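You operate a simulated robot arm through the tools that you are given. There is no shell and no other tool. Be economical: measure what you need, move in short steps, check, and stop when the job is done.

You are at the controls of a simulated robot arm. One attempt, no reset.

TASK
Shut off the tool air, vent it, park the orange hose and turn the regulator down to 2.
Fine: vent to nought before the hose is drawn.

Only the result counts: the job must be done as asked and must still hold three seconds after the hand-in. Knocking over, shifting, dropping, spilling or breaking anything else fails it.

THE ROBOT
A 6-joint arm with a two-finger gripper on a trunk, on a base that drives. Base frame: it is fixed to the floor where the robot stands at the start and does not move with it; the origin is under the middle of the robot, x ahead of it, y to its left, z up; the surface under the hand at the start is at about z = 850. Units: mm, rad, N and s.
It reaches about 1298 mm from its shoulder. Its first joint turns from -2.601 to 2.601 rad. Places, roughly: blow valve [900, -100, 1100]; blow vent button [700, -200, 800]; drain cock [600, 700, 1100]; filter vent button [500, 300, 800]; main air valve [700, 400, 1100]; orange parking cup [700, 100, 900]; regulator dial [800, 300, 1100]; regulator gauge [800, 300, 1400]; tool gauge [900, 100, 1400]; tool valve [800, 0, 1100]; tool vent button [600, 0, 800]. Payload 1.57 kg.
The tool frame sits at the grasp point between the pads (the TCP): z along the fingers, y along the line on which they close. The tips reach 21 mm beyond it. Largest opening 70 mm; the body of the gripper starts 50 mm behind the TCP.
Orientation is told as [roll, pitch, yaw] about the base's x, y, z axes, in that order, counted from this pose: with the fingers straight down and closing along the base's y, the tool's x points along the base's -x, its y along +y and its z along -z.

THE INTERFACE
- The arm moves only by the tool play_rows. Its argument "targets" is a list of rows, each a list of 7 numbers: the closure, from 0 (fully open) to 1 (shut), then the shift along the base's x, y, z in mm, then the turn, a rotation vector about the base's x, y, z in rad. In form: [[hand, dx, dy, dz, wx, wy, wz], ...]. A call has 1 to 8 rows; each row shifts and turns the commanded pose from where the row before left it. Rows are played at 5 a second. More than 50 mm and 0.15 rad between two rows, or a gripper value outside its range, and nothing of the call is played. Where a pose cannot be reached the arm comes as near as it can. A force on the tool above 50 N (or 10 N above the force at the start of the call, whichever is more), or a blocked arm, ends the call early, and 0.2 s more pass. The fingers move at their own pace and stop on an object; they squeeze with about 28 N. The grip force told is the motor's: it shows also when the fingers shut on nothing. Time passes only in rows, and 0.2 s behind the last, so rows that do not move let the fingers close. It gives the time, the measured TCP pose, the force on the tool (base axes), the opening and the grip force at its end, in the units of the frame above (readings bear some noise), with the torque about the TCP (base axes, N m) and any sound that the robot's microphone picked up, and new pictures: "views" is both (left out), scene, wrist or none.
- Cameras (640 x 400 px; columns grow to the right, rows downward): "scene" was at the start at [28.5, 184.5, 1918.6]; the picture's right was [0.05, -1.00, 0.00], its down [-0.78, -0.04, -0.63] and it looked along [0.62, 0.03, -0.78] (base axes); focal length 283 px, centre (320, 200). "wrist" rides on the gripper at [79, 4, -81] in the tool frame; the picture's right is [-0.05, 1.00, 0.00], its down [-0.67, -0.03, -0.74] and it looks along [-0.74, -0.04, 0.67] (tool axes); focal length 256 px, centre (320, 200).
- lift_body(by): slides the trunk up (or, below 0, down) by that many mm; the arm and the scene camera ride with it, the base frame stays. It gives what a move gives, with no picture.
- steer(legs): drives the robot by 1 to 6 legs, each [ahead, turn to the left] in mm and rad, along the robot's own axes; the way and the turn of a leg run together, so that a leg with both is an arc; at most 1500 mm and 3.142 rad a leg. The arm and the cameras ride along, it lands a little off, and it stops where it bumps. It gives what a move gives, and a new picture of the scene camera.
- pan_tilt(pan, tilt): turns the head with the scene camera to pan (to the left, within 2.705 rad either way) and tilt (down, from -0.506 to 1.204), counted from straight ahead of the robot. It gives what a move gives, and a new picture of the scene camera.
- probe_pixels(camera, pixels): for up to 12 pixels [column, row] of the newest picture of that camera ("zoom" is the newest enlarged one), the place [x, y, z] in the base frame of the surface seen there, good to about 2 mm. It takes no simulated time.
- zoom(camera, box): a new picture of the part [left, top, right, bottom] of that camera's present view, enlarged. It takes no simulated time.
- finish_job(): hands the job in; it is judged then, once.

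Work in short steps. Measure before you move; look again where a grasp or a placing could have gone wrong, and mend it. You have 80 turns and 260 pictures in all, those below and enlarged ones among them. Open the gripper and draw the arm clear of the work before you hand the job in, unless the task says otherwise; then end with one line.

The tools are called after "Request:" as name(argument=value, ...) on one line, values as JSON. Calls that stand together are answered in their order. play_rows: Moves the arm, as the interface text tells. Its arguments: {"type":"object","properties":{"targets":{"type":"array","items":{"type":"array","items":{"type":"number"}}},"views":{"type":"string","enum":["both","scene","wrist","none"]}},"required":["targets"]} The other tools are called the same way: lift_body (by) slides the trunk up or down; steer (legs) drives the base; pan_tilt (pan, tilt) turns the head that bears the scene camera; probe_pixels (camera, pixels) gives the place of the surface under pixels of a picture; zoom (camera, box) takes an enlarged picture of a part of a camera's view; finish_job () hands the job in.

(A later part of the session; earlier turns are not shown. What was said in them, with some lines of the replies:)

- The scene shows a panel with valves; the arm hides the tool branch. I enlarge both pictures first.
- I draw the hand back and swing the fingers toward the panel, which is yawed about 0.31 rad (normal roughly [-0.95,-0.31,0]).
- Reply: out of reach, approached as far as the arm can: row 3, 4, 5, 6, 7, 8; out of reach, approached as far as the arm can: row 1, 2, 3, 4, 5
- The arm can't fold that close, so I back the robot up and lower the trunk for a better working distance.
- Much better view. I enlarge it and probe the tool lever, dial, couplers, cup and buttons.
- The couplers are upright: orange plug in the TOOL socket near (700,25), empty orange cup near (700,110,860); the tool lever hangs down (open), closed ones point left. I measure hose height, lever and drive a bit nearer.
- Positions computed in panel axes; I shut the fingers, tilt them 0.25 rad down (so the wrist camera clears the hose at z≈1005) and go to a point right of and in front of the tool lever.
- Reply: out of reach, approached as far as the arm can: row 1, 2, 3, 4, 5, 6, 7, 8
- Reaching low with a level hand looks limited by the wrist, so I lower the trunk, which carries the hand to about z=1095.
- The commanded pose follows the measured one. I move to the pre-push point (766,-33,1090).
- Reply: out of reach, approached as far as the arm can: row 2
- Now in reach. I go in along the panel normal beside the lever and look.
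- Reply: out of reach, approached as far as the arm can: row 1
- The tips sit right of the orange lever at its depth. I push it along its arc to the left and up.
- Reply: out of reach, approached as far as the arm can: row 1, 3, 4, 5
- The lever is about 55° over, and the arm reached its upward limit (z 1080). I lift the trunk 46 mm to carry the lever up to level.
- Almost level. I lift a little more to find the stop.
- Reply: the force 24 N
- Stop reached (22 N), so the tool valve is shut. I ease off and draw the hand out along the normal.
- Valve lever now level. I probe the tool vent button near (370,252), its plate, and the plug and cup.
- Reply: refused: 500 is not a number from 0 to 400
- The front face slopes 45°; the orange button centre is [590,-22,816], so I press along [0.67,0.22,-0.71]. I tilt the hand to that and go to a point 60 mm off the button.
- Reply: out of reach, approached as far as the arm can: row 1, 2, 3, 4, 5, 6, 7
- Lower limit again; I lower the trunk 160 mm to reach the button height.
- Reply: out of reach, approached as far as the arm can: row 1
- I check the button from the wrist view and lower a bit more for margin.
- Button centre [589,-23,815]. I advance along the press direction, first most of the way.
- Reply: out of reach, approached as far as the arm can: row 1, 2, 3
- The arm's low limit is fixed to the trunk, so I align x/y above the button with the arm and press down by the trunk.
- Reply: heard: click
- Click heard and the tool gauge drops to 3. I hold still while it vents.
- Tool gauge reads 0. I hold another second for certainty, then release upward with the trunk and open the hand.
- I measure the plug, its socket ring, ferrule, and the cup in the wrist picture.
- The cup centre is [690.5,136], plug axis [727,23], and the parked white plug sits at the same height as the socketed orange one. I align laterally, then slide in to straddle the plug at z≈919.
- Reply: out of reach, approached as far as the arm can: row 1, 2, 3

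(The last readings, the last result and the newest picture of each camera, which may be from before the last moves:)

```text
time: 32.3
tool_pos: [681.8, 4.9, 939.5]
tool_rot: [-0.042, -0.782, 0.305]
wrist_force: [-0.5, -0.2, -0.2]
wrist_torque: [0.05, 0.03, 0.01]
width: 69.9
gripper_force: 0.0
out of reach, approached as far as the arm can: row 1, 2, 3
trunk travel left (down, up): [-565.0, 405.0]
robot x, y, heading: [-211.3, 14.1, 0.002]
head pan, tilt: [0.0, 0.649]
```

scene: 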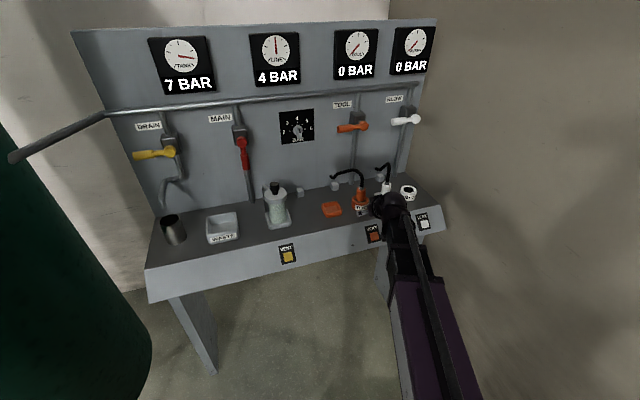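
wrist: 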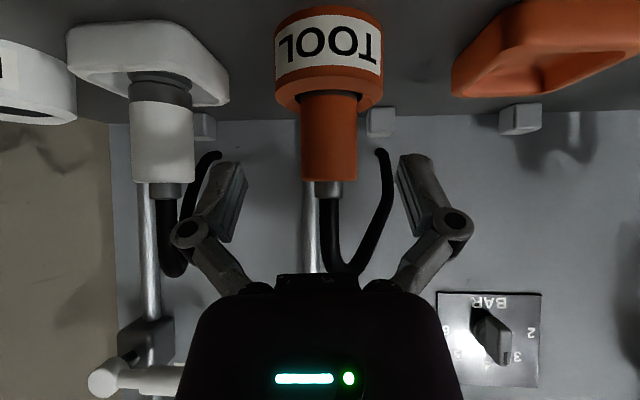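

Aligned within a few mm. The trunk gives the last 20 mm down, then I go forward 48 mm.

Request:
lift_body(by=-20)

Request:
play_rows(targets=[[0, 22, 9, 0, 0, 0, 0], [0, 23, 9, 0, 0, 0, 0]], views="both")

```text
time: 33.0
tool_pos: [680.4, 3.9, 918.6]
tool_rot: [-0.043, -0.781, 0.305]
wrist_force: [-0.2, -0.2, -0.7]
wrist_torque: [-0.02, -0.01, -0.01]
width: 69.9
gripper_force: 0.0
trunk travel left (down, up): [-545.0, 425.0]
robot x, y, heading: [-211.2, 11.4, 0.004]
head pan, tilt: [0.0, 0.649]
```

```text
time: 33.6
tool_pos: [725.8, 21.7, 917.7]
tool_rot: [-0.042, -0.782, 0.307]
wrist_force: [0.1, 0.1, 0.0]
wrist_torque: [-0.02, -0.01, -0.02]
width: 69.9
gripper_force: 0.0
trunk travel left (down, up): [-545.0, 425.0]
robot x, y, heading: [-208.5, 12.0, 0.001]
head pan, tilt: [0.0, 0.649]
```

scene: 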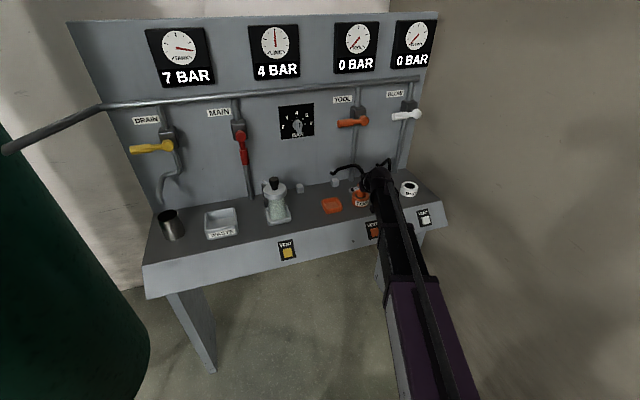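
wrist: 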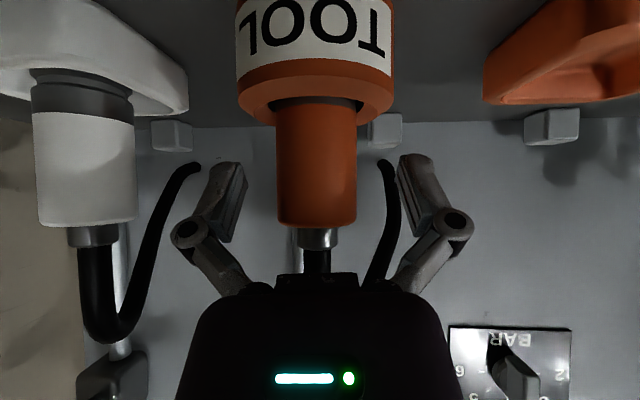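

The plug is centred between the fingers (col 317). I close on it.

Request:
play_rows(targets=[[1, 0, 0, 0, 0, 0, 0], [1, 0, 0, 0, 0, 0, 0], [1, 0, 0, 0, 0, 0, 0]], views="wrist")

Request:
zoom(camera="scene", box=[310, 10, 450, 100])

```text
time: 34.4
tool_pos: [726.5, 22.7, 917.9]
tool_rot: [-0.042, -0.784, 0.305]
wrist_force: [1.1, 0.0, 4.2]
wrist_torque: [0.11, -0.03, -0.05]
width: 34.6
gripper_force: 28.0
trunk travel left (down, up): [-545.0, 425.0]
robot x, y, heading: [-214.7, 9.2, 0.002]
head pan, tilt: [0.0, 0.649]
```

wrist: 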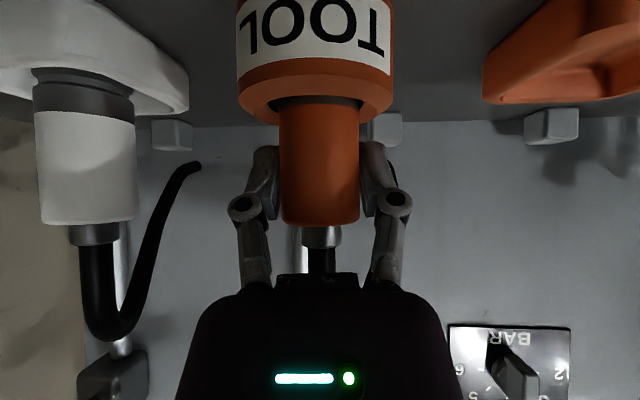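

```text
4.44 times, centred on (380, 55) of scene
```

zoom: 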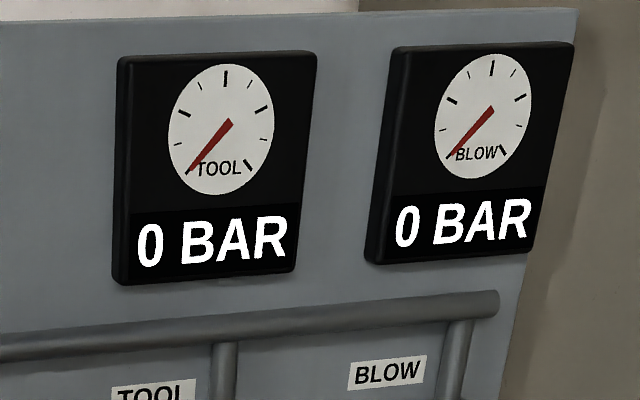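

Gripped (34.6 mm), tool gauge still 0. I draw the plug straight up.

Request:
play_rows(targets=[[1, 0, 0, 8, 0, 0, 0], [1, 0, 0, 12, 0, 0, 0], [1, 0, 0, 15, 0, 0, 0], [1, 0, 0, 15, 0, 0, 0]], views="both")

```text
time: 35.4
tool_pos: [725.1, 22.6, 919.0]
tool_rot: [-0.042, -0.784, 0.305]
wrist_force: [1.9, -0.3, 5.8]
wrist_torque: [0.13, -0.13, -0.02]
width: 34.7
gripper_force: 28.0
out of reach, approached as far as the arm can: row 1, 2, 3, 4
trunk travel left (down, up): [-545.0, 425.0]
robot x, y, heading: [-209.2, 14.3, 0.002]
head pan, tilt: [0.0, 0.649]
```

scene: 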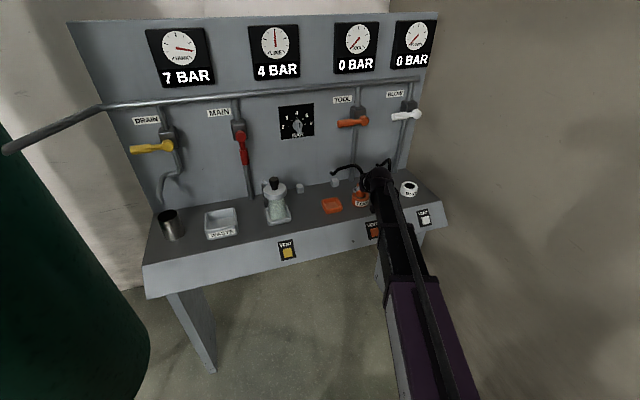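
wrist: 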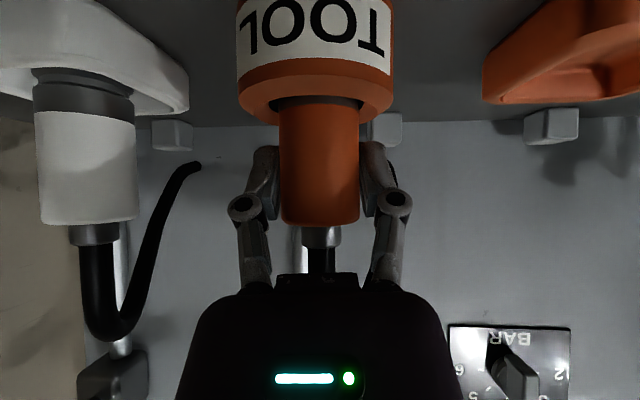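

The arm behaves like a planar one at fixed trunk height, so all vertical motion must come from the trunk. I lift the plug with the trunk.

Request:
lift_body(by=15)

Request:
lift_body(by=55)

Request:
play_rows(targets=[[1, 0, 0, 0, 0, 0, 0]], views="both")

```text
time: 36.0
tool_pos: [724.2, 21.6, 934.1]
tool_rot: [-0.042, -0.78, 0.308]
wrist_force: [0.2, 0.8, -1.1]
wrist_torque: [0.01, 0.01, -0.01]
width: 34.9
gripper_force: 28.0
trunk travel left (down, up): [-560.0, 410.0]
robot x, y, heading: [-210.6, 13.1, -0.001]
head pan, tilt: [0.0, 0.649]
```

```text
time: 37.0
tool_pos: [725.5, 22.4, 988.7]
tool_rot: [-0.042, -0.781, 0.306]
wrist_force: [-0.5, 0.0, -2.1]
wrist_torque: [-0.01, -0.01, -0.02]
width: 34.7
gripper_force: 28.2
trunk travel left (down, up): [-615.0, 355.0]
robot x, y, heading: [-213.3, 14.2, 0.001]
head pan, tilt: [0.0, 0.649]
```

```text
time: 37.4
tool_pos: [724.5, 22.4, 988.0]
tool_rot: [-0.045, -0.783, 0.306]
wrist_force: [-0.1, -0.2, -1.4]
wrist_torque: [0.02, 0.0, -0.01]
width: 34.5
gripper_force: 28.3
trunk travel left (down, up): [-615.0, 355.0]
robot x, y, heading: [-209.8, 11.4, -0.0]
head pan, tilt: [0.0, 0.649]
```

scene: 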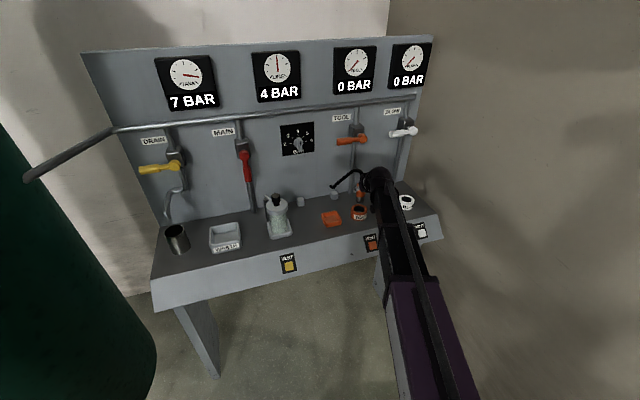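
wrist: 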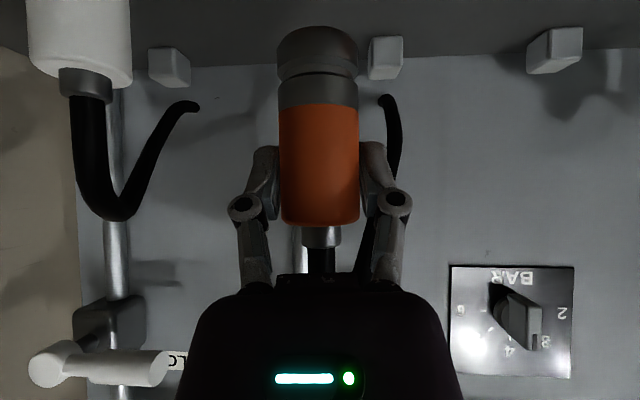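

The plug is out. I shift it 119 mm left along the panel to above the cup.

Request:
play_rows(targets=[[1, -9, 28.4, 0, 0, 0, 0], [1, -9, 28.4, 0, 0, 0, 0], [1, -9, 28.4, 0, 0, 0, 0], [1, -9, 28.4, 0, 0, 0, 0], [1, 0, 0, 0, 0, 0, 0]], views="both")

Request:
zoom(camera="scene", box=[270, 150, 430, 250])

```text
time: 38.6
tool_pos: [689.6, 136.0, 988.0]
tool_rot: [-0.043, -0.784, 0.305]
wrist_force: [0.0, -0.3, -2.3]
wrist_torque: [0.0, 0.01, 0.04]
width: 34.9
gripper_force: 28.6
trunk travel left (down, up): [-615.0, 355.0]
robot x, y, heading: [-207.4, 9.7, 0.001]
head pan, tilt: [0.0, 0.649]
```

scene: 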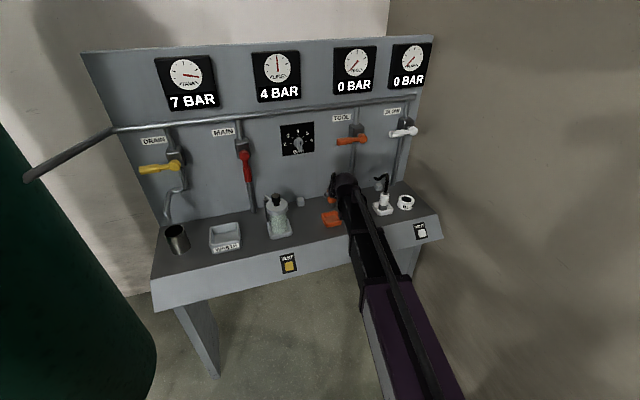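
wrist: 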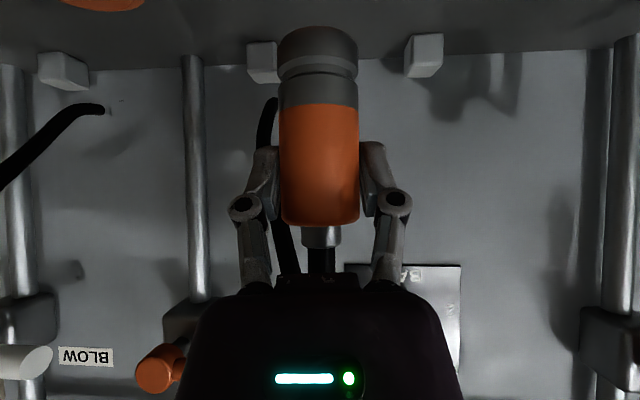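

```text
4.00 times, centred on (350, 200) of scene
```

zoom: 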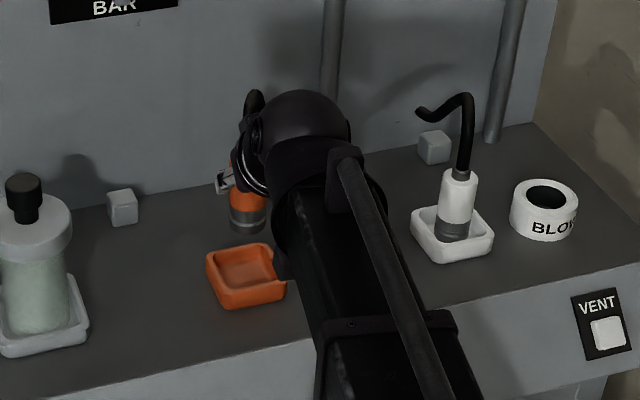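

Centred at (689.6,136). I lower the trunk 55 mm first and check.

Request:
lift_body(by=-55)

Request:
play_rows(targets=[[1, 0, 0, 0, 0, 0, 0]], views="both")

Request:
zoom(camera="scene", box=[290, 150, 418, 230])

```text
time: 39.6
tool_pos: [689.9, 135.8, 933.5]
tool_rot: [-0.041, -0.783, 0.306]
wrist_force: [-0.4, 0.4, -1.3]
wrist_torque: [0.0, 0.02, 0.01]
width: 34.8
gripper_force: 28.4
trunk travel left (down, up): [-560.0, 410.0]
robot x, y, heading: [-207.6, 12.0, 0.0]
head pan, tilt: [0.0, 0.649]
```

```text
time: 40.0
tool_pos: [689.9, 135.4, 933.0]
tool_rot: [-0.041, -0.785, 0.305]
wrist_force: [0.4, 0.2, -2.7]
wrist_torque: [-0.03, 0.03, 0.03]
width: 34.6
gripper_force: 28.5
trunk travel left (down, up): [-560.0, 410.0]
robot x, y, heading: [-212.3, 11.9, 0.004]
head pan, tilt: [0.0, 0.649]
```

scene: 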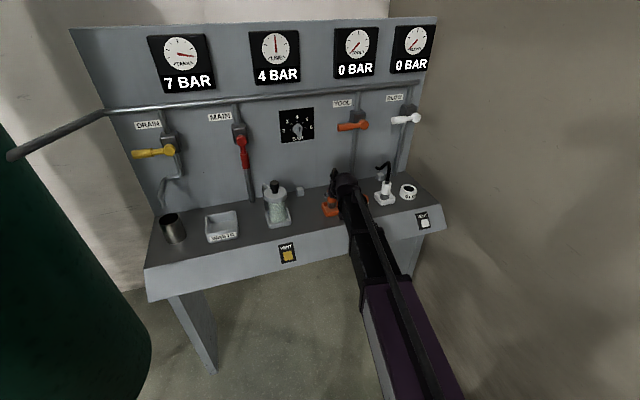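
wrist: 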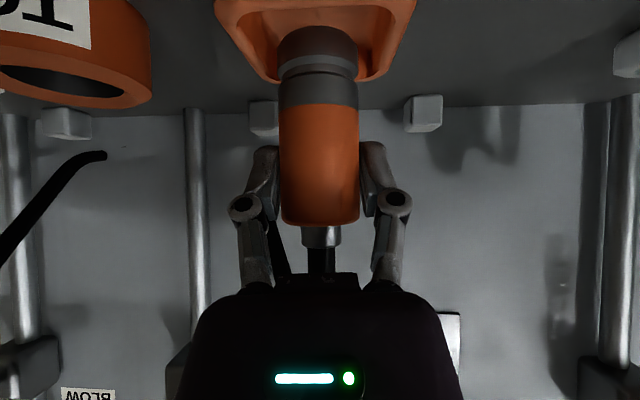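

```text
5.00 times, centred on (354, 190) of scene
```

zoom: 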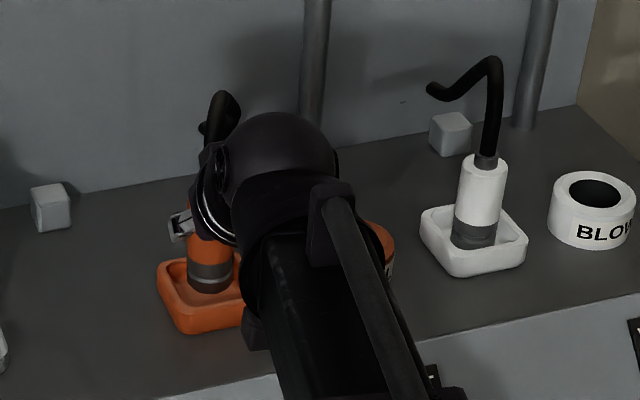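

The plug is well inside the cup outline; I lower the last bit, feeling for contact.

Request:
lift_body(by=-13)

Request:
lift_body(by=-2)

```text
time: 40.6
tool_pos: [688.6, 135.5, 919.6]
tool_rot: [-0.041, -0.784, 0.305]
wrist_force: [-0.3, 0.7, -2.2]
wrist_torque: [0.01, 0.02, -0.02]
width: 34.9
gripper_force: 28.2
trunk travel left (down, up): [-547.0, 423.0]
robot x, y, heading: [-209.2, 10.7, -0.002]
head pan, tilt: [0.0, 0.649]
```

```text
time: 41.1
tool_pos: [689.6, 136.7, 917.9]
tool_rot: [-0.042, -0.783, 0.305]
wrist_force: [1.6, 0.6, 2.4]
wrist_torque: [0.03, -0.08, -0.05]
width: 34.7
gripper_force: 28.0
trunk travel left (down, up): [-545.0, 425.0]
robot x, y, heading: [-208.4, 11.5, 0.003]
head pan, tilt: [0.0, 0.649]
```

Contact felt (force changed to +2.4 N). I open the fingers and look.

Request:
play_rows(targets=[[0, 0, 0, 0, 0, 0, 0], [0, 0, 0, 0, 0, 0, 0], [0, 0, 0, 0, 0, 0, 0], [0, 0, 0, 0, 0, 0, 0]], views="wrist")

```text
time: 42.1
tool_pos: [689.8, 135.7, 919.1]
tool_rot: [-0.042, -0.784, 0.305]
wrist_force: [-0.1, 0.3, -0.5]
wrist_torque: [0.01, 0.02, -0.02]
width: 69.8
gripper_force: 0.1
trunk travel left (down, up): [-545.0, 425.0]
robot x, y, heading: [-214.5, 5.9, 0.001]
head pan, tilt: [0.0, 0.649]
```

wrist: 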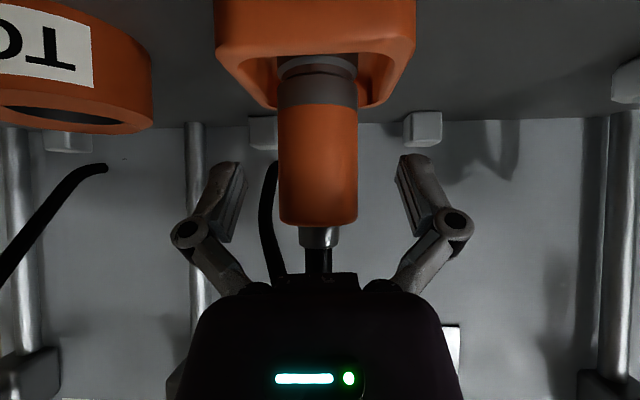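

The plug stands upright in the cup. I back away along the hand's horizontal direction.

Request:
play_rows(targets=[[0, -38, -12, 0, 0, 0, 0], [0, -38, -12, 0, 0, 0, 0], [0, -38, -12, 0, 0, 0, 0]], views="both")

Request:
zoom(camera="scene", box=[290, 150, 418, 230])

```text
time: 42.9
tool_pos: [574.1, 100.8, 917.7]
tool_rot: [-0.043, -0.783, 0.306]
wrist_force: [0.5, 0.3, -0.2]
wrist_torque: [0.0, -0.01, -0.01]
width: 70.0
gripper_force: 0.1
trunk travel left (down, up): [-545.0, 425.0]
robot x, y, heading: [-208.5, 12.0, 0.001]
head pan, tilt: [0.0, 0.649]
```

scene: 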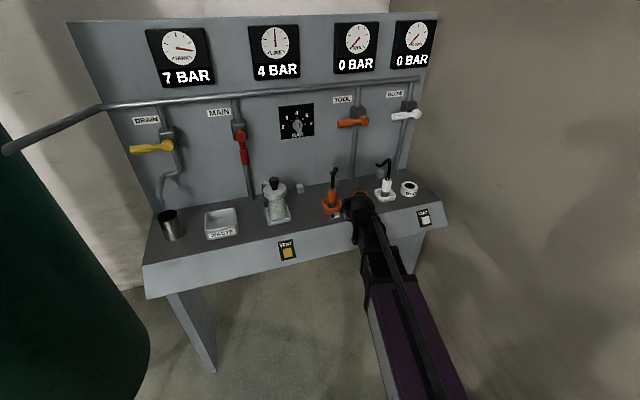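
wrist: 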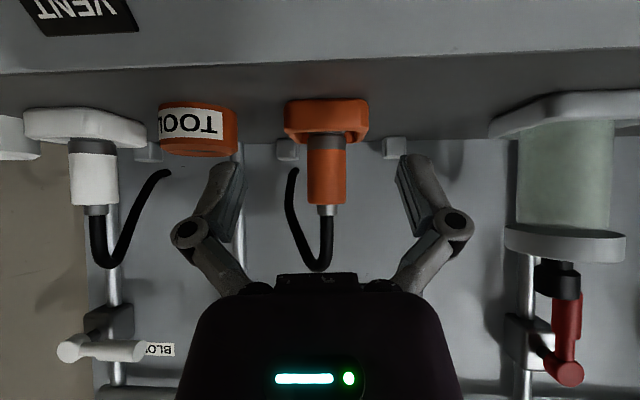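

```text
5.00 times, centred on (354, 190) of scene
```

zoom: 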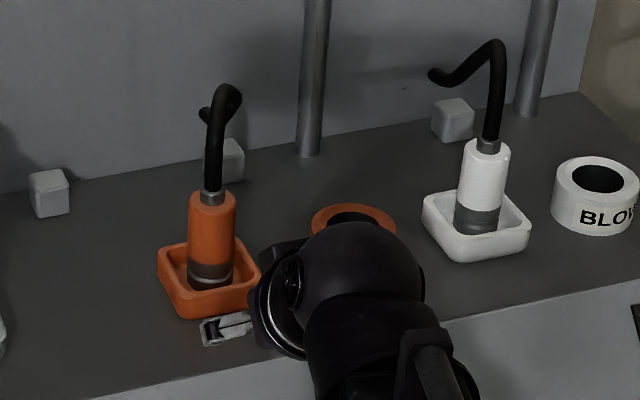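

Parked well. I raise the trunk and level the hand, heading toward the front of the dial.

Request:
lift_body(by=85)

Request:
play_rows(targets=[[0, 15, 19, 0, 0.04, -0.1246, 0], [0, 15, 19, 0, 0.04, -0.1246, 0], [0, 15, 19, 0, 0.04, -0.1246, 0], [0, 15, 19, 0, 0.04, -0.1246, 0], [0, 15, 19, 0, 0.04, -0.1246, 0], [0, 15, 19, 0, 0.04, -0.1246, 0]], views="both")

```text
time: 44.1
tool_pos: [574.3, 101.0, 1002.6]
tool_rot: [-0.042, -0.784, 0.308]
wrist_force: [1.2, -0.3, 0.9]
wrist_torque: [-0.01, 0.0, 0.04]
width: 70.1
gripper_force: 0.1
trunk travel left (down, up): [-630.0, 340.0]
robot x, y, heading: [-212.8, 13.7, 0.003]
head pan, tilt: [0.0, 0.649]
```

```text
time: 45.5
tool_pos: [658.5, 209.1, 1125.0]
tool_rot: [0.013, -1.525, 0.262]
wrist_force: [-0.2, -0.9, 0.2]
wrist_torque: [-0.01, -0.01, 0.0]
width: 70.2
gripper_force: 0.0
out of reach, approached as far as the arm can: row 1, 2, 3, 4, 5, 6
trunk travel left (down, up): [-630.0, 340.0]
robot x, y, heading: [-207.7, 14.7, 0.005]
head pan, tilt: [0.0, 0.649]
```

scene: 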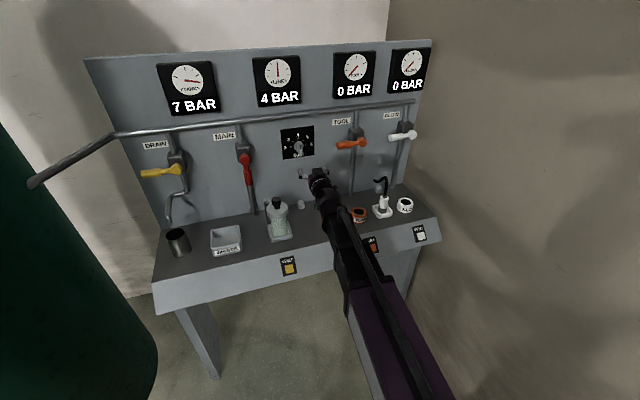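
wrist: 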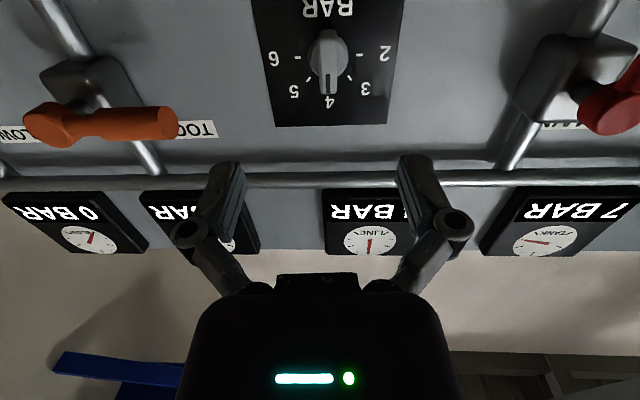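

I measure the knob from below in the wrist view and enlarge it.

Request:
zoom(camera="wrist", box=[240, 0, 420, 130])

Request:
probe_pixels(camera="wrist", pixels=[[329, 40], [329, 60], [329, 85], [329, 92], [319, 75], [337, 75], [312, 55], [347, 55], [330, 30], [280, 110], [375, 110], [323, 60]])

```text
3.08 times, centred on (330, 65) of wrist
```

zoom: 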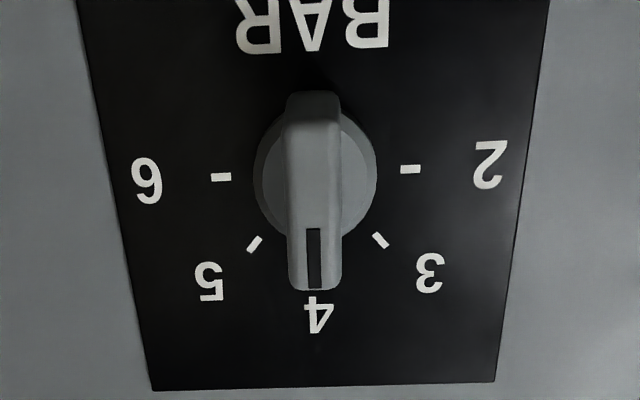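

```text
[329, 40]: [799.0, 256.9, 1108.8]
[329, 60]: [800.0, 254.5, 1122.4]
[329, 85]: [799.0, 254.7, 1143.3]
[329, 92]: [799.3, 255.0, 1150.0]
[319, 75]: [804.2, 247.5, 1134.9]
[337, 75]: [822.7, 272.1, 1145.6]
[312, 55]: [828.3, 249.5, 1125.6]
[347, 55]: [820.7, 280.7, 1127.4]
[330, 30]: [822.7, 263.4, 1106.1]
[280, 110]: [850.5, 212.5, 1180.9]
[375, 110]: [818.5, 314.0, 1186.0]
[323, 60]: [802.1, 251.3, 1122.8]
```

The pointer is at 4, with 2 at a quarter turn left. Wing centre ≈ [799.5,255,1129], front depth; I square the hand up and come to 60 mm in front.

Request:
play_rows(targets=[[0, 28, 9.4, 0, 0.0137, -0.043, 0.03], [0, 28, 9.4, 0, 0, 0, 0], [0, 28.5, 9.5, 0, 0, 0, 0], [0, 0, 0, 0, 0, 0, 0]], views="wrist")

```text
time: 46.5
tool_pos: [726.9, 233.4, 1143.7]
tool_rot: [3.042, -1.526, -2.745]
wrist_force: [-0.1, 0.0, -0.1]
wrist_torque: [-0.01, -0.01, 0.02]
width: 70.1
gripper_force: 0.0
out of reach, approached as far as the arm can: row 1, 2
trunk travel left (down, up): [-630.0, 340.0]
robot x, y, heading: [-208.6, 10.3, 0.003]
head pan, tilt: [0.0, 0.649]
```

wrist: 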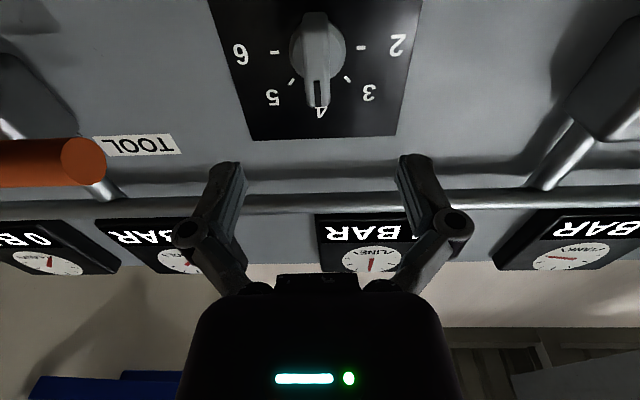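

The hand now tilts 0.045 rad upward; I bring it level with the consistent height (about 1134) and continue to the pre-point.

Request:
play_rows(targets=[[0, 8, 2, -9, -0.0137, 0.043, 0.008], [0, 8, 2, 0, 0, 0, 0], [0, 0, 0, 0, 0, 0, 0]], views="none")

Request:
lift_body(by=-5)

Request:
play_rows(targets=[[0, 0, 0, 0, 0, 0, 0]], views="wrist")

```text
time: 47.3
tool_pos: [735.9, 237.8, 1136.3]
tool_rot: [2.695, -1.564, -2.391]
wrist_force: [-0.1, -0.4, 0.0]
wrist_torque: [-0.01, 0.0, -0.03]
width: 69.9
gripper_force: 0.1
out of reach, approached as far as the arm can: row 1, 2
trunk travel left (down, up): [-630.0, 340.0]
robot x, y, heading: [-209.4, 11.0, 0.003]
head pan, tilt: [0.0, 0.649]
```

```text
time: 47.8
tool_pos: [736.1, 237.7, 1132.2]
tool_rot: [2.698, -1.563, -2.396]
wrist_force: [-0.1, 0.1, 0.4]
wrist_torque: [-0.01, 0.01, 0.01]
width: 69.9
gripper_force: 0.0
trunk travel left (down, up): [-625.0, 345.0]
robot x, y, heading: [-208.9, 10.6, -0.0]
head pan, tilt: [0.0, 0.649]
```

```text
time: 48.2
tool_pos: [735.7, 237.5, 1130.9]
tool_rot: [2.704, -1.563, -2.4]
wrist_force: [-0.6, 0.7, 0.3]
wrist_torque: [-0.01, 0.01, 0.0]
width: 70.1
gripper_force: 0.1
trunk travel left (down, up): [-625.0, 345.0]
robot x, y, heading: [-210.5, 8.4, -0.003]
head pan, tilt: [0.0, 0.649]
```

wrist: 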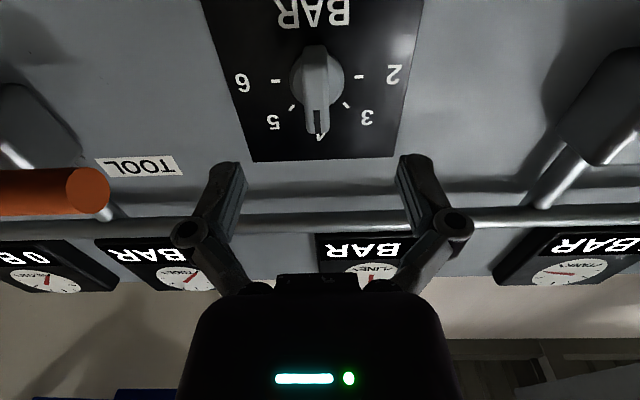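

I slide in to straddle the wing: to (802,256), z about 1129.

Request:
lift_body(by=-2)

Request:
play_rows(targets=[[0, 22, 6.2, 0, 0, 0, 0], [0, 22, 6.2, 0, 0, 0, 0], [0, 22, 6.1, 0, 0, 0, 0], [0, 0, 0, 0, 0, 0, 0]], views="both")

Request:
zoom(camera="wrist", box=[160, 60, 480, 260])

```text
time: 48.8
tool_pos: [735.7, 237.3, 1129.7]
tool_rot: [2.706, -1.563, -2.399]
wrist_force: [0.3, -0.8, -0.6]
wrist_torque: [-0.01, 0.01, -0.03]
width: 69.9
gripper_force: 0.0
trunk travel left (down, up): [-623.0, 347.0]
robot x, y, heading: [-209.6, 7.9, 0.003]
head pan, tilt: [0.0, 0.649]
```

```text
time: 49.8
tool_pos: [800.2, 256.5, 1130.0]
tool_rot: [2.755, -1.562, -2.453]
wrist_force: [-1.0, -0.1, -0.5]
wrist_torque: [-0.02, 0.01, -0.01]
width: 70.2
gripper_force: 0.1
trunk travel left (down, up): [-623.0, 347.0]
robot x, y, heading: [-215.5, 11.3, 0.002]
head pan, tilt: [0.0, 0.649]
```

scene: 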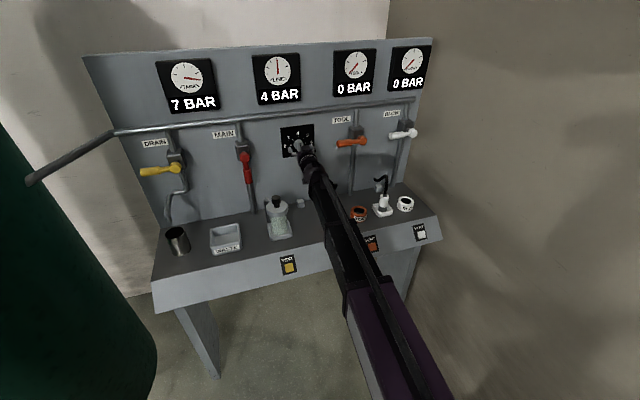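
wrist: 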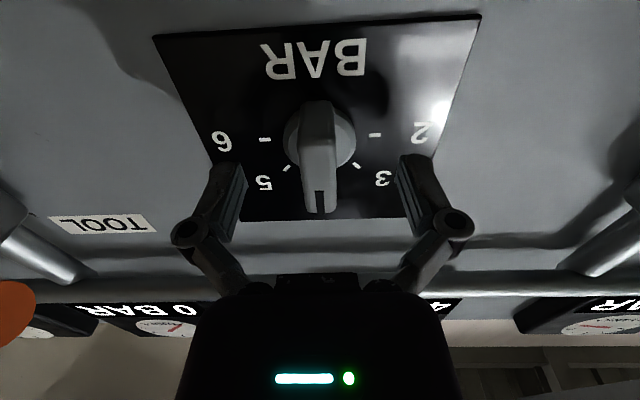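

```text
2.00 times, centred on (320, 160) of wrist
```

zoom: 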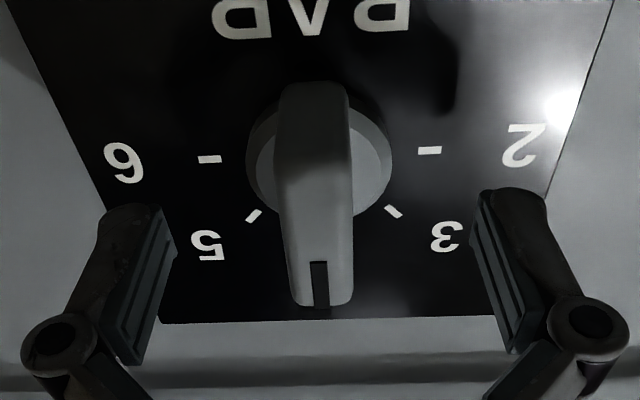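

Wing centred at col 320, between the fingers. I close on it.

Request:
play_rows(targets=[[1, 0, 0, 0, 0, 0, 0], [1, 0, 0, 0, 0, 0, 0], [1, 0, 0, 0, 0, 0, 0], [1, 0, 0, 0, 0, 0, 0]], views="wrist")

```text
time: 50.8
tool_pos: [799.4, 256.1, 1129.3]
tool_rot: [2.756, -1.561, -2.452]
wrist_force: [-12.1, -6.0, -9.1]
wrist_torque: [-0.09, 0.37, -0.03]
width: 15.9
gripper_force: 32.4
trunk travel left (down, up): [-623.0, 347.0]
robot x, y, heading: [-210.2, 10.9, 0.004]
head pan, tilt: [0.0, 0.649]
```

wrist: 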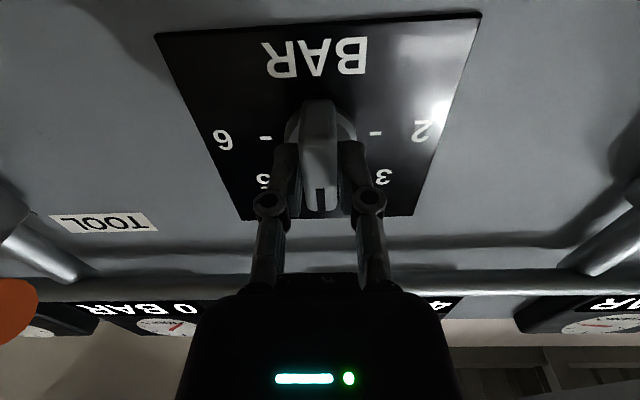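

Gripped (15.9 mm), with slight push on the knob; I back off 2 mm and start turning left (top toward 2).

Request:
play_rows(targets=[[1, -2, -0.6, 0, 0, 0, 0], [1, 0, 0, 0, -0.1336, -0.042, 0], [1, 0, 0, 0, -0.1336, -0.042, 0], [1, 0, 0, 0, -0.1336, -0.042, 0]], views="wrist")

```text
time: 51.8
tool_pos: [799.9, 254.5, 1129.9]
tool_rot: [-1.59, -1.151, 1.896]
wrist_force: [14.4, 1.5, 18.3]
wrist_torque: [0.22, -0.62, 0.11]
width: 16.1
gripper_force: 32.8
trunk travel left (down, up): [-623.0, 347.0]
robot x, y, heading: [-213.1, 13.5, -0.004]
head pan, tilt: [0.0, 0.649]
```

wrist: 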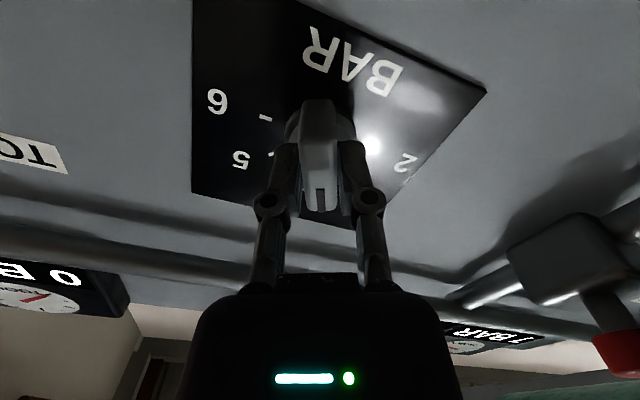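

The knob turns with the hand toward 3, forces moderate. I continue.

Request:
play_rows(targets=[[1, 0, 0, 0, -0.1336, -0.042, 0], [1, 0, 0, 0, -0.1336, -0.042, 0], [1, 0, 0, 0, -0.1336, -0.042, 0]], views="both")

```text
time: 52.6
tool_pos: [799.3, 253.2, 1129.1]
tool_rot: [-1.58, -0.732, 1.885]
wrist_force: [23.0, -0.4, 22.1]
wrist_torque: [0.14, -0.37, -0.11]
width: 16.0
gripper_force: 32.5
trunk travel left (down, up): [-623.0, 347.0]
robot x, y, heading: [-210.7, 10.8, 0.002]
head pan, tilt: [0.0, 0.649]
```

scene: 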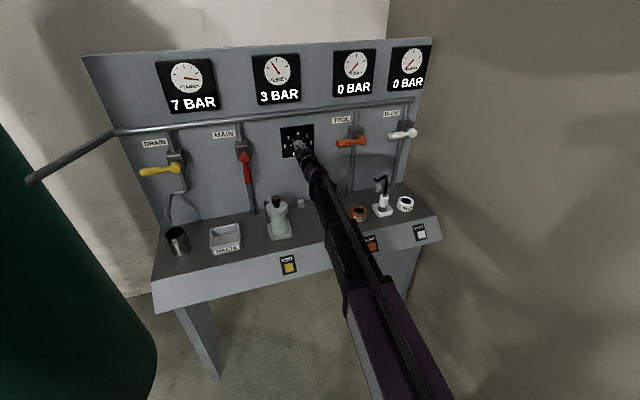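
wrist: 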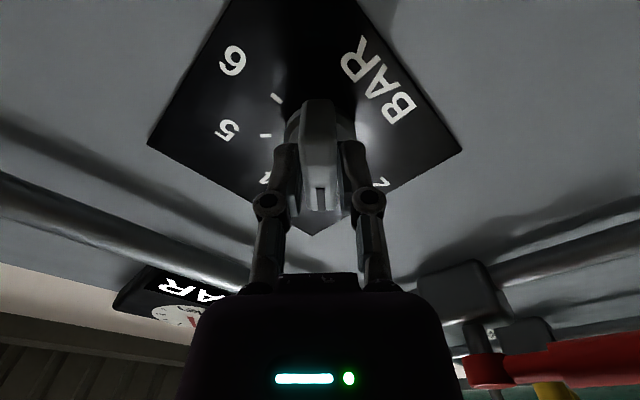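

Line gauge now 3 at about 48° of turn. Forces of +23/+22 N suggest the hand sits slightly low and drawn back; I raise the trunk 2 mm, go 1.5 mm in, and continue to turn.

Request:
lift_body(by=2)

Request:
play_rows(targets=[[1, 1.5, 0.5, 0, -0.1336, -0.042, 0], [1, 0, 0, 0, -0.1336, -0.042, 0], [1, 0, 0, 0, -0.1336, -0.042, 0]], views="both")

```text
time: 53.1
tool_pos: [799.1, 255.2, 1130.4]
tool_rot: [-1.578, -0.735, 1.885]
wrist_force: [5.7, -5.8, -7.8]
wrist_torque: [0.13, -0.33, 0.44]
width: 16.0
gripper_force: 31.9
trunk travel left (down, up): [-625.0, 345.0]
robot x, y, heading: [-213.9, 11.8, 0.003]
head pan, tilt: [0.0, 0.649]
```

```text
time: 53.9
tool_pos: [799.5, 256.3, 1128.9]
tool_rot: [-1.576, -0.311, 1.883]
wrist_force: [-16.8, -10.3, -24.9]
wrist_torque: [-0.18, 0.47, -0.02]
width: 16.1
gripper_force: 32.1
trunk travel left (down, up): [-625.0, 345.0]
robot x, y, heading: [-213.5, 10.4, -0.001]
head pan, tilt: [0.0, 0.649]
```

scene: 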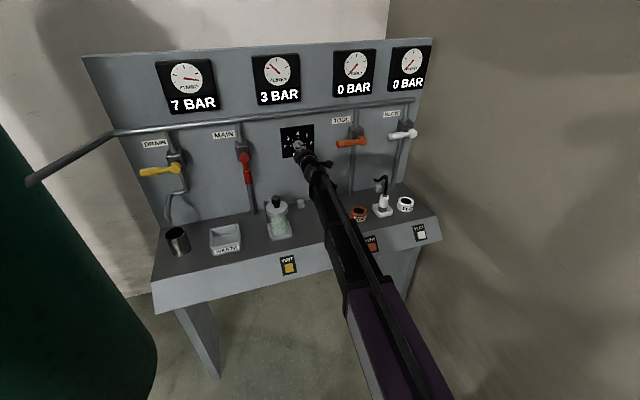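
wrist: 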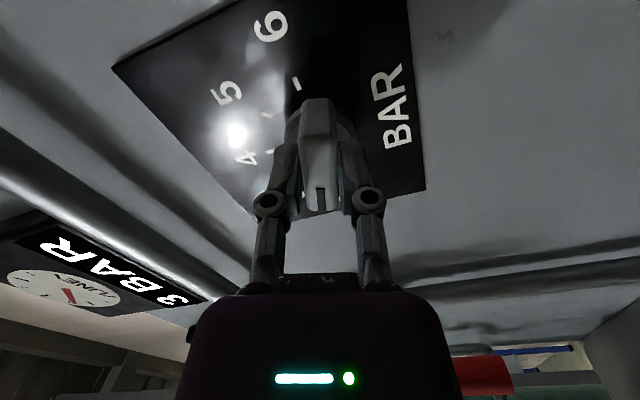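

About 72° turned (pitch −0.31 left to zero). I relieve 1 mm each way and turn the remaining 0.31 rad.

Request:
lift_body(by=-1)

Request:
play_rows(targets=[[1, -1, -0.3, 0, -0.1, -0.0315, 0], [1, 0, 0, 0, -0.1, -0.0315, 0], [1, 0, 0, 0, -0.096, -0.03, 0], [1, 0, 0, 0, 0, 0, 0]], views="both")

Request:
zoom(camera="scene", box=[240, 40, 368, 170])

```text
time: 54.4
tool_pos: [799.8, 255.5, 1130.8]
tool_rot: [-1.576, -0.312, 1.885]
wrist_force: [-13.5, -9.1, -13.5]
wrist_torque: [-0.13, 0.37, -0.37]
width: 16.0
gripper_force: 32.0
trunk travel left (down, up): [-624.0, 346.0]
robot x, y, heading: [-212.0, 9.7, 0.002]
head pan, tilt: [0.0, 0.649]
```

```text
time: 55.6
tool_pos: [797.1, 256.3, 1131.0]
tool_rot: [-1.563, -0.006, 1.88]
wrist_force: [5.6, -1.0, 31.9]
wrist_torque: [0.13, -0.58, 0.51]
width: 16.0
gripper_force: 32.2
trunk travel left (down, up): [-624.0, 346.0]
robot x, y, heading: [-213.6, 11.5, -0.004]
head pan, tilt: [0.0, 0.649]
stopped in row 4: the force on the tool passed its limit at 52 N (the readings are from after the stop); the commanded pose is now the measured one
```

scene: 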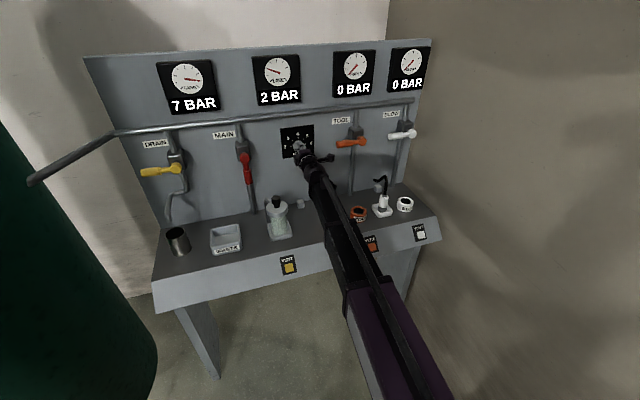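
wrist: 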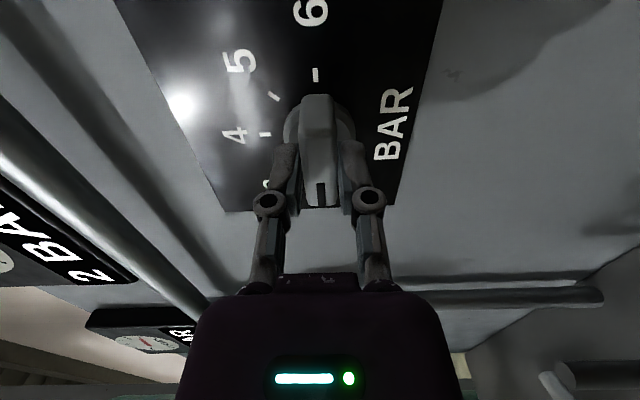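

```text
3.08 times, centred on (304, 105) of scene
```

zoom: 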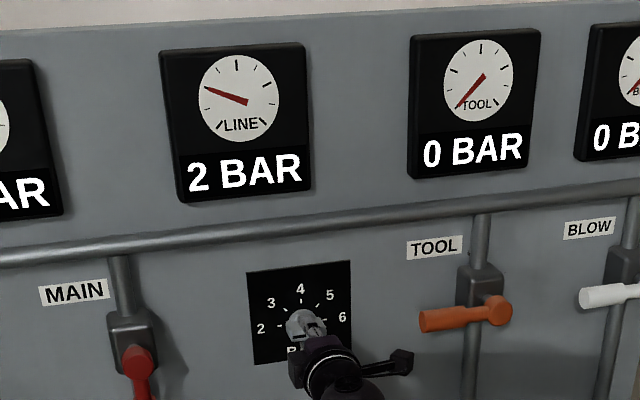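

Line gauge reads 2. I ease the vertical load, open, and draw straight out.

Request:
lift_body(by=1.5)

Request:
play_rows(targets=[[0, 0, 0, 0, 0, 0, 0], [0, 0, 0, 0, 0, 0, 0], [0, 0, 0, 0, 0, 0, 0], [0, -25, -8, 0, 0, 0, 0], [0, -35, -11, 0, 0, 0, 0], [0, -35, -11, 0, 0, 0, 0]], views="both")

Request:
zoom(camera="wrist", box=[160, 0, 480, 200])

```text
time: 56.1
tool_pos: [797.0, 256.1, 1130.1]
tool_rot: [-1.563, -0.003, 1.88]
wrist_force: [-6.2, -2.8, 10.9]
wrist_torque: [0.03, -0.16, -0.84]
width: 16.0
gripper_force: 32.5
trunk travel left (down, up): [-626.0, 344.0]
robot x, y, heading: [-214.6, 10.0, 0.005]
head pan, tilt: [0.0, 0.649]
```

```text
time: 57.5
tool_pos: [703.7, 226.2, 1128.2]
tool_rot: [-1.562, -0.006, 1.881]
wrist_force: [0.1, 0.3, 0.0]
wrist_torque: [-0.03, -0.01, 0.01]
width: 70.0
gripper_force: 0.0
trunk travel left (down, up): [-626.0, 344.0]
robot x, y, heading: [-211.0, 16.4, -0.001]
head pan, tilt: [0.0, 0.649]
```

scene: 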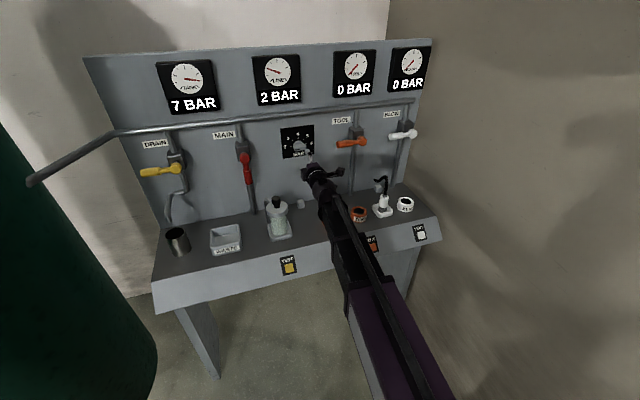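
wrist: 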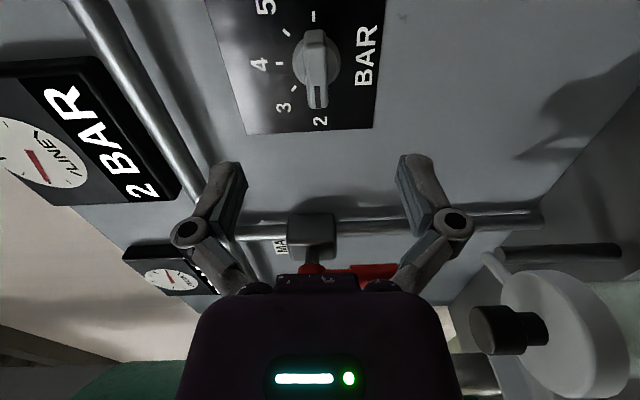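

```text
2.00 times, centred on (320, 100) of wrist
```

zoom: 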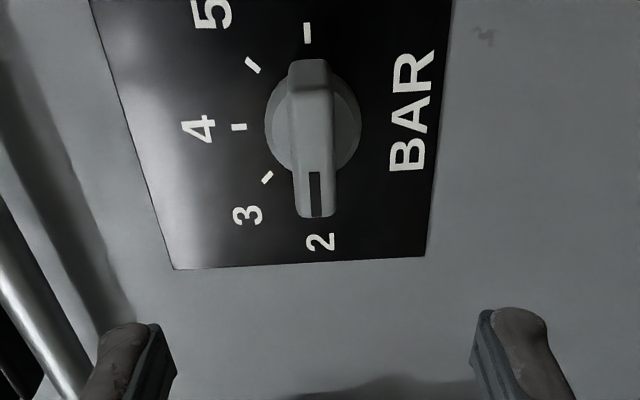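

The pointer is on 2. I drive back clear and take a final look at everything.

Request:
steer(legs=[[-300, 0]])

Request:
zoom(camera="scene", box=[200, 60, 440, 210])

```text
time: 59.9
tool_pos: [402.2, 230.3, 1129.1]
tool_rot: [-1.56, -0.004, 1.885]
wrist_force: [-0.7, 0.1, -0.4]
wrist_torque: [0.0, 0.0, -0.03]
width: 70.0
gripper_force: 0.0
trunk travel left (down, up): [-626.0, 344.0]
robot x, y, heading: [-511.9, 9.5, 0.012]
head pan, tilt: [0.0, 0.649]
```

scene: 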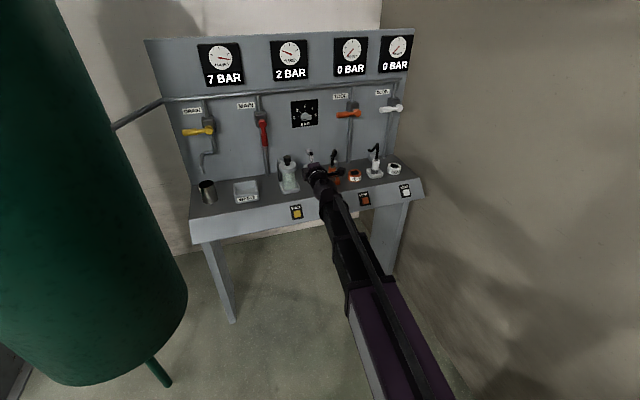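

```text
2.67 times, centred on (320, 135) of scene
```

zoom: 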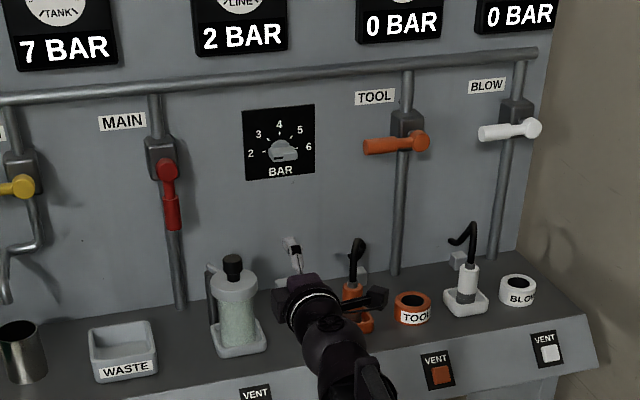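

Everything holds: tool lever level, tool gauge 0, line gauge 2, the orange plug upright in its cup, hand open and clear. I hand in.

Request:
finish_job()

```text
The job is handed in.
```

The tool air is shut off and vented to 0 before the hose was drawn, the orange hose is parked in its cup, and the regulator is at 2 with the line gauge reading 2 bar.
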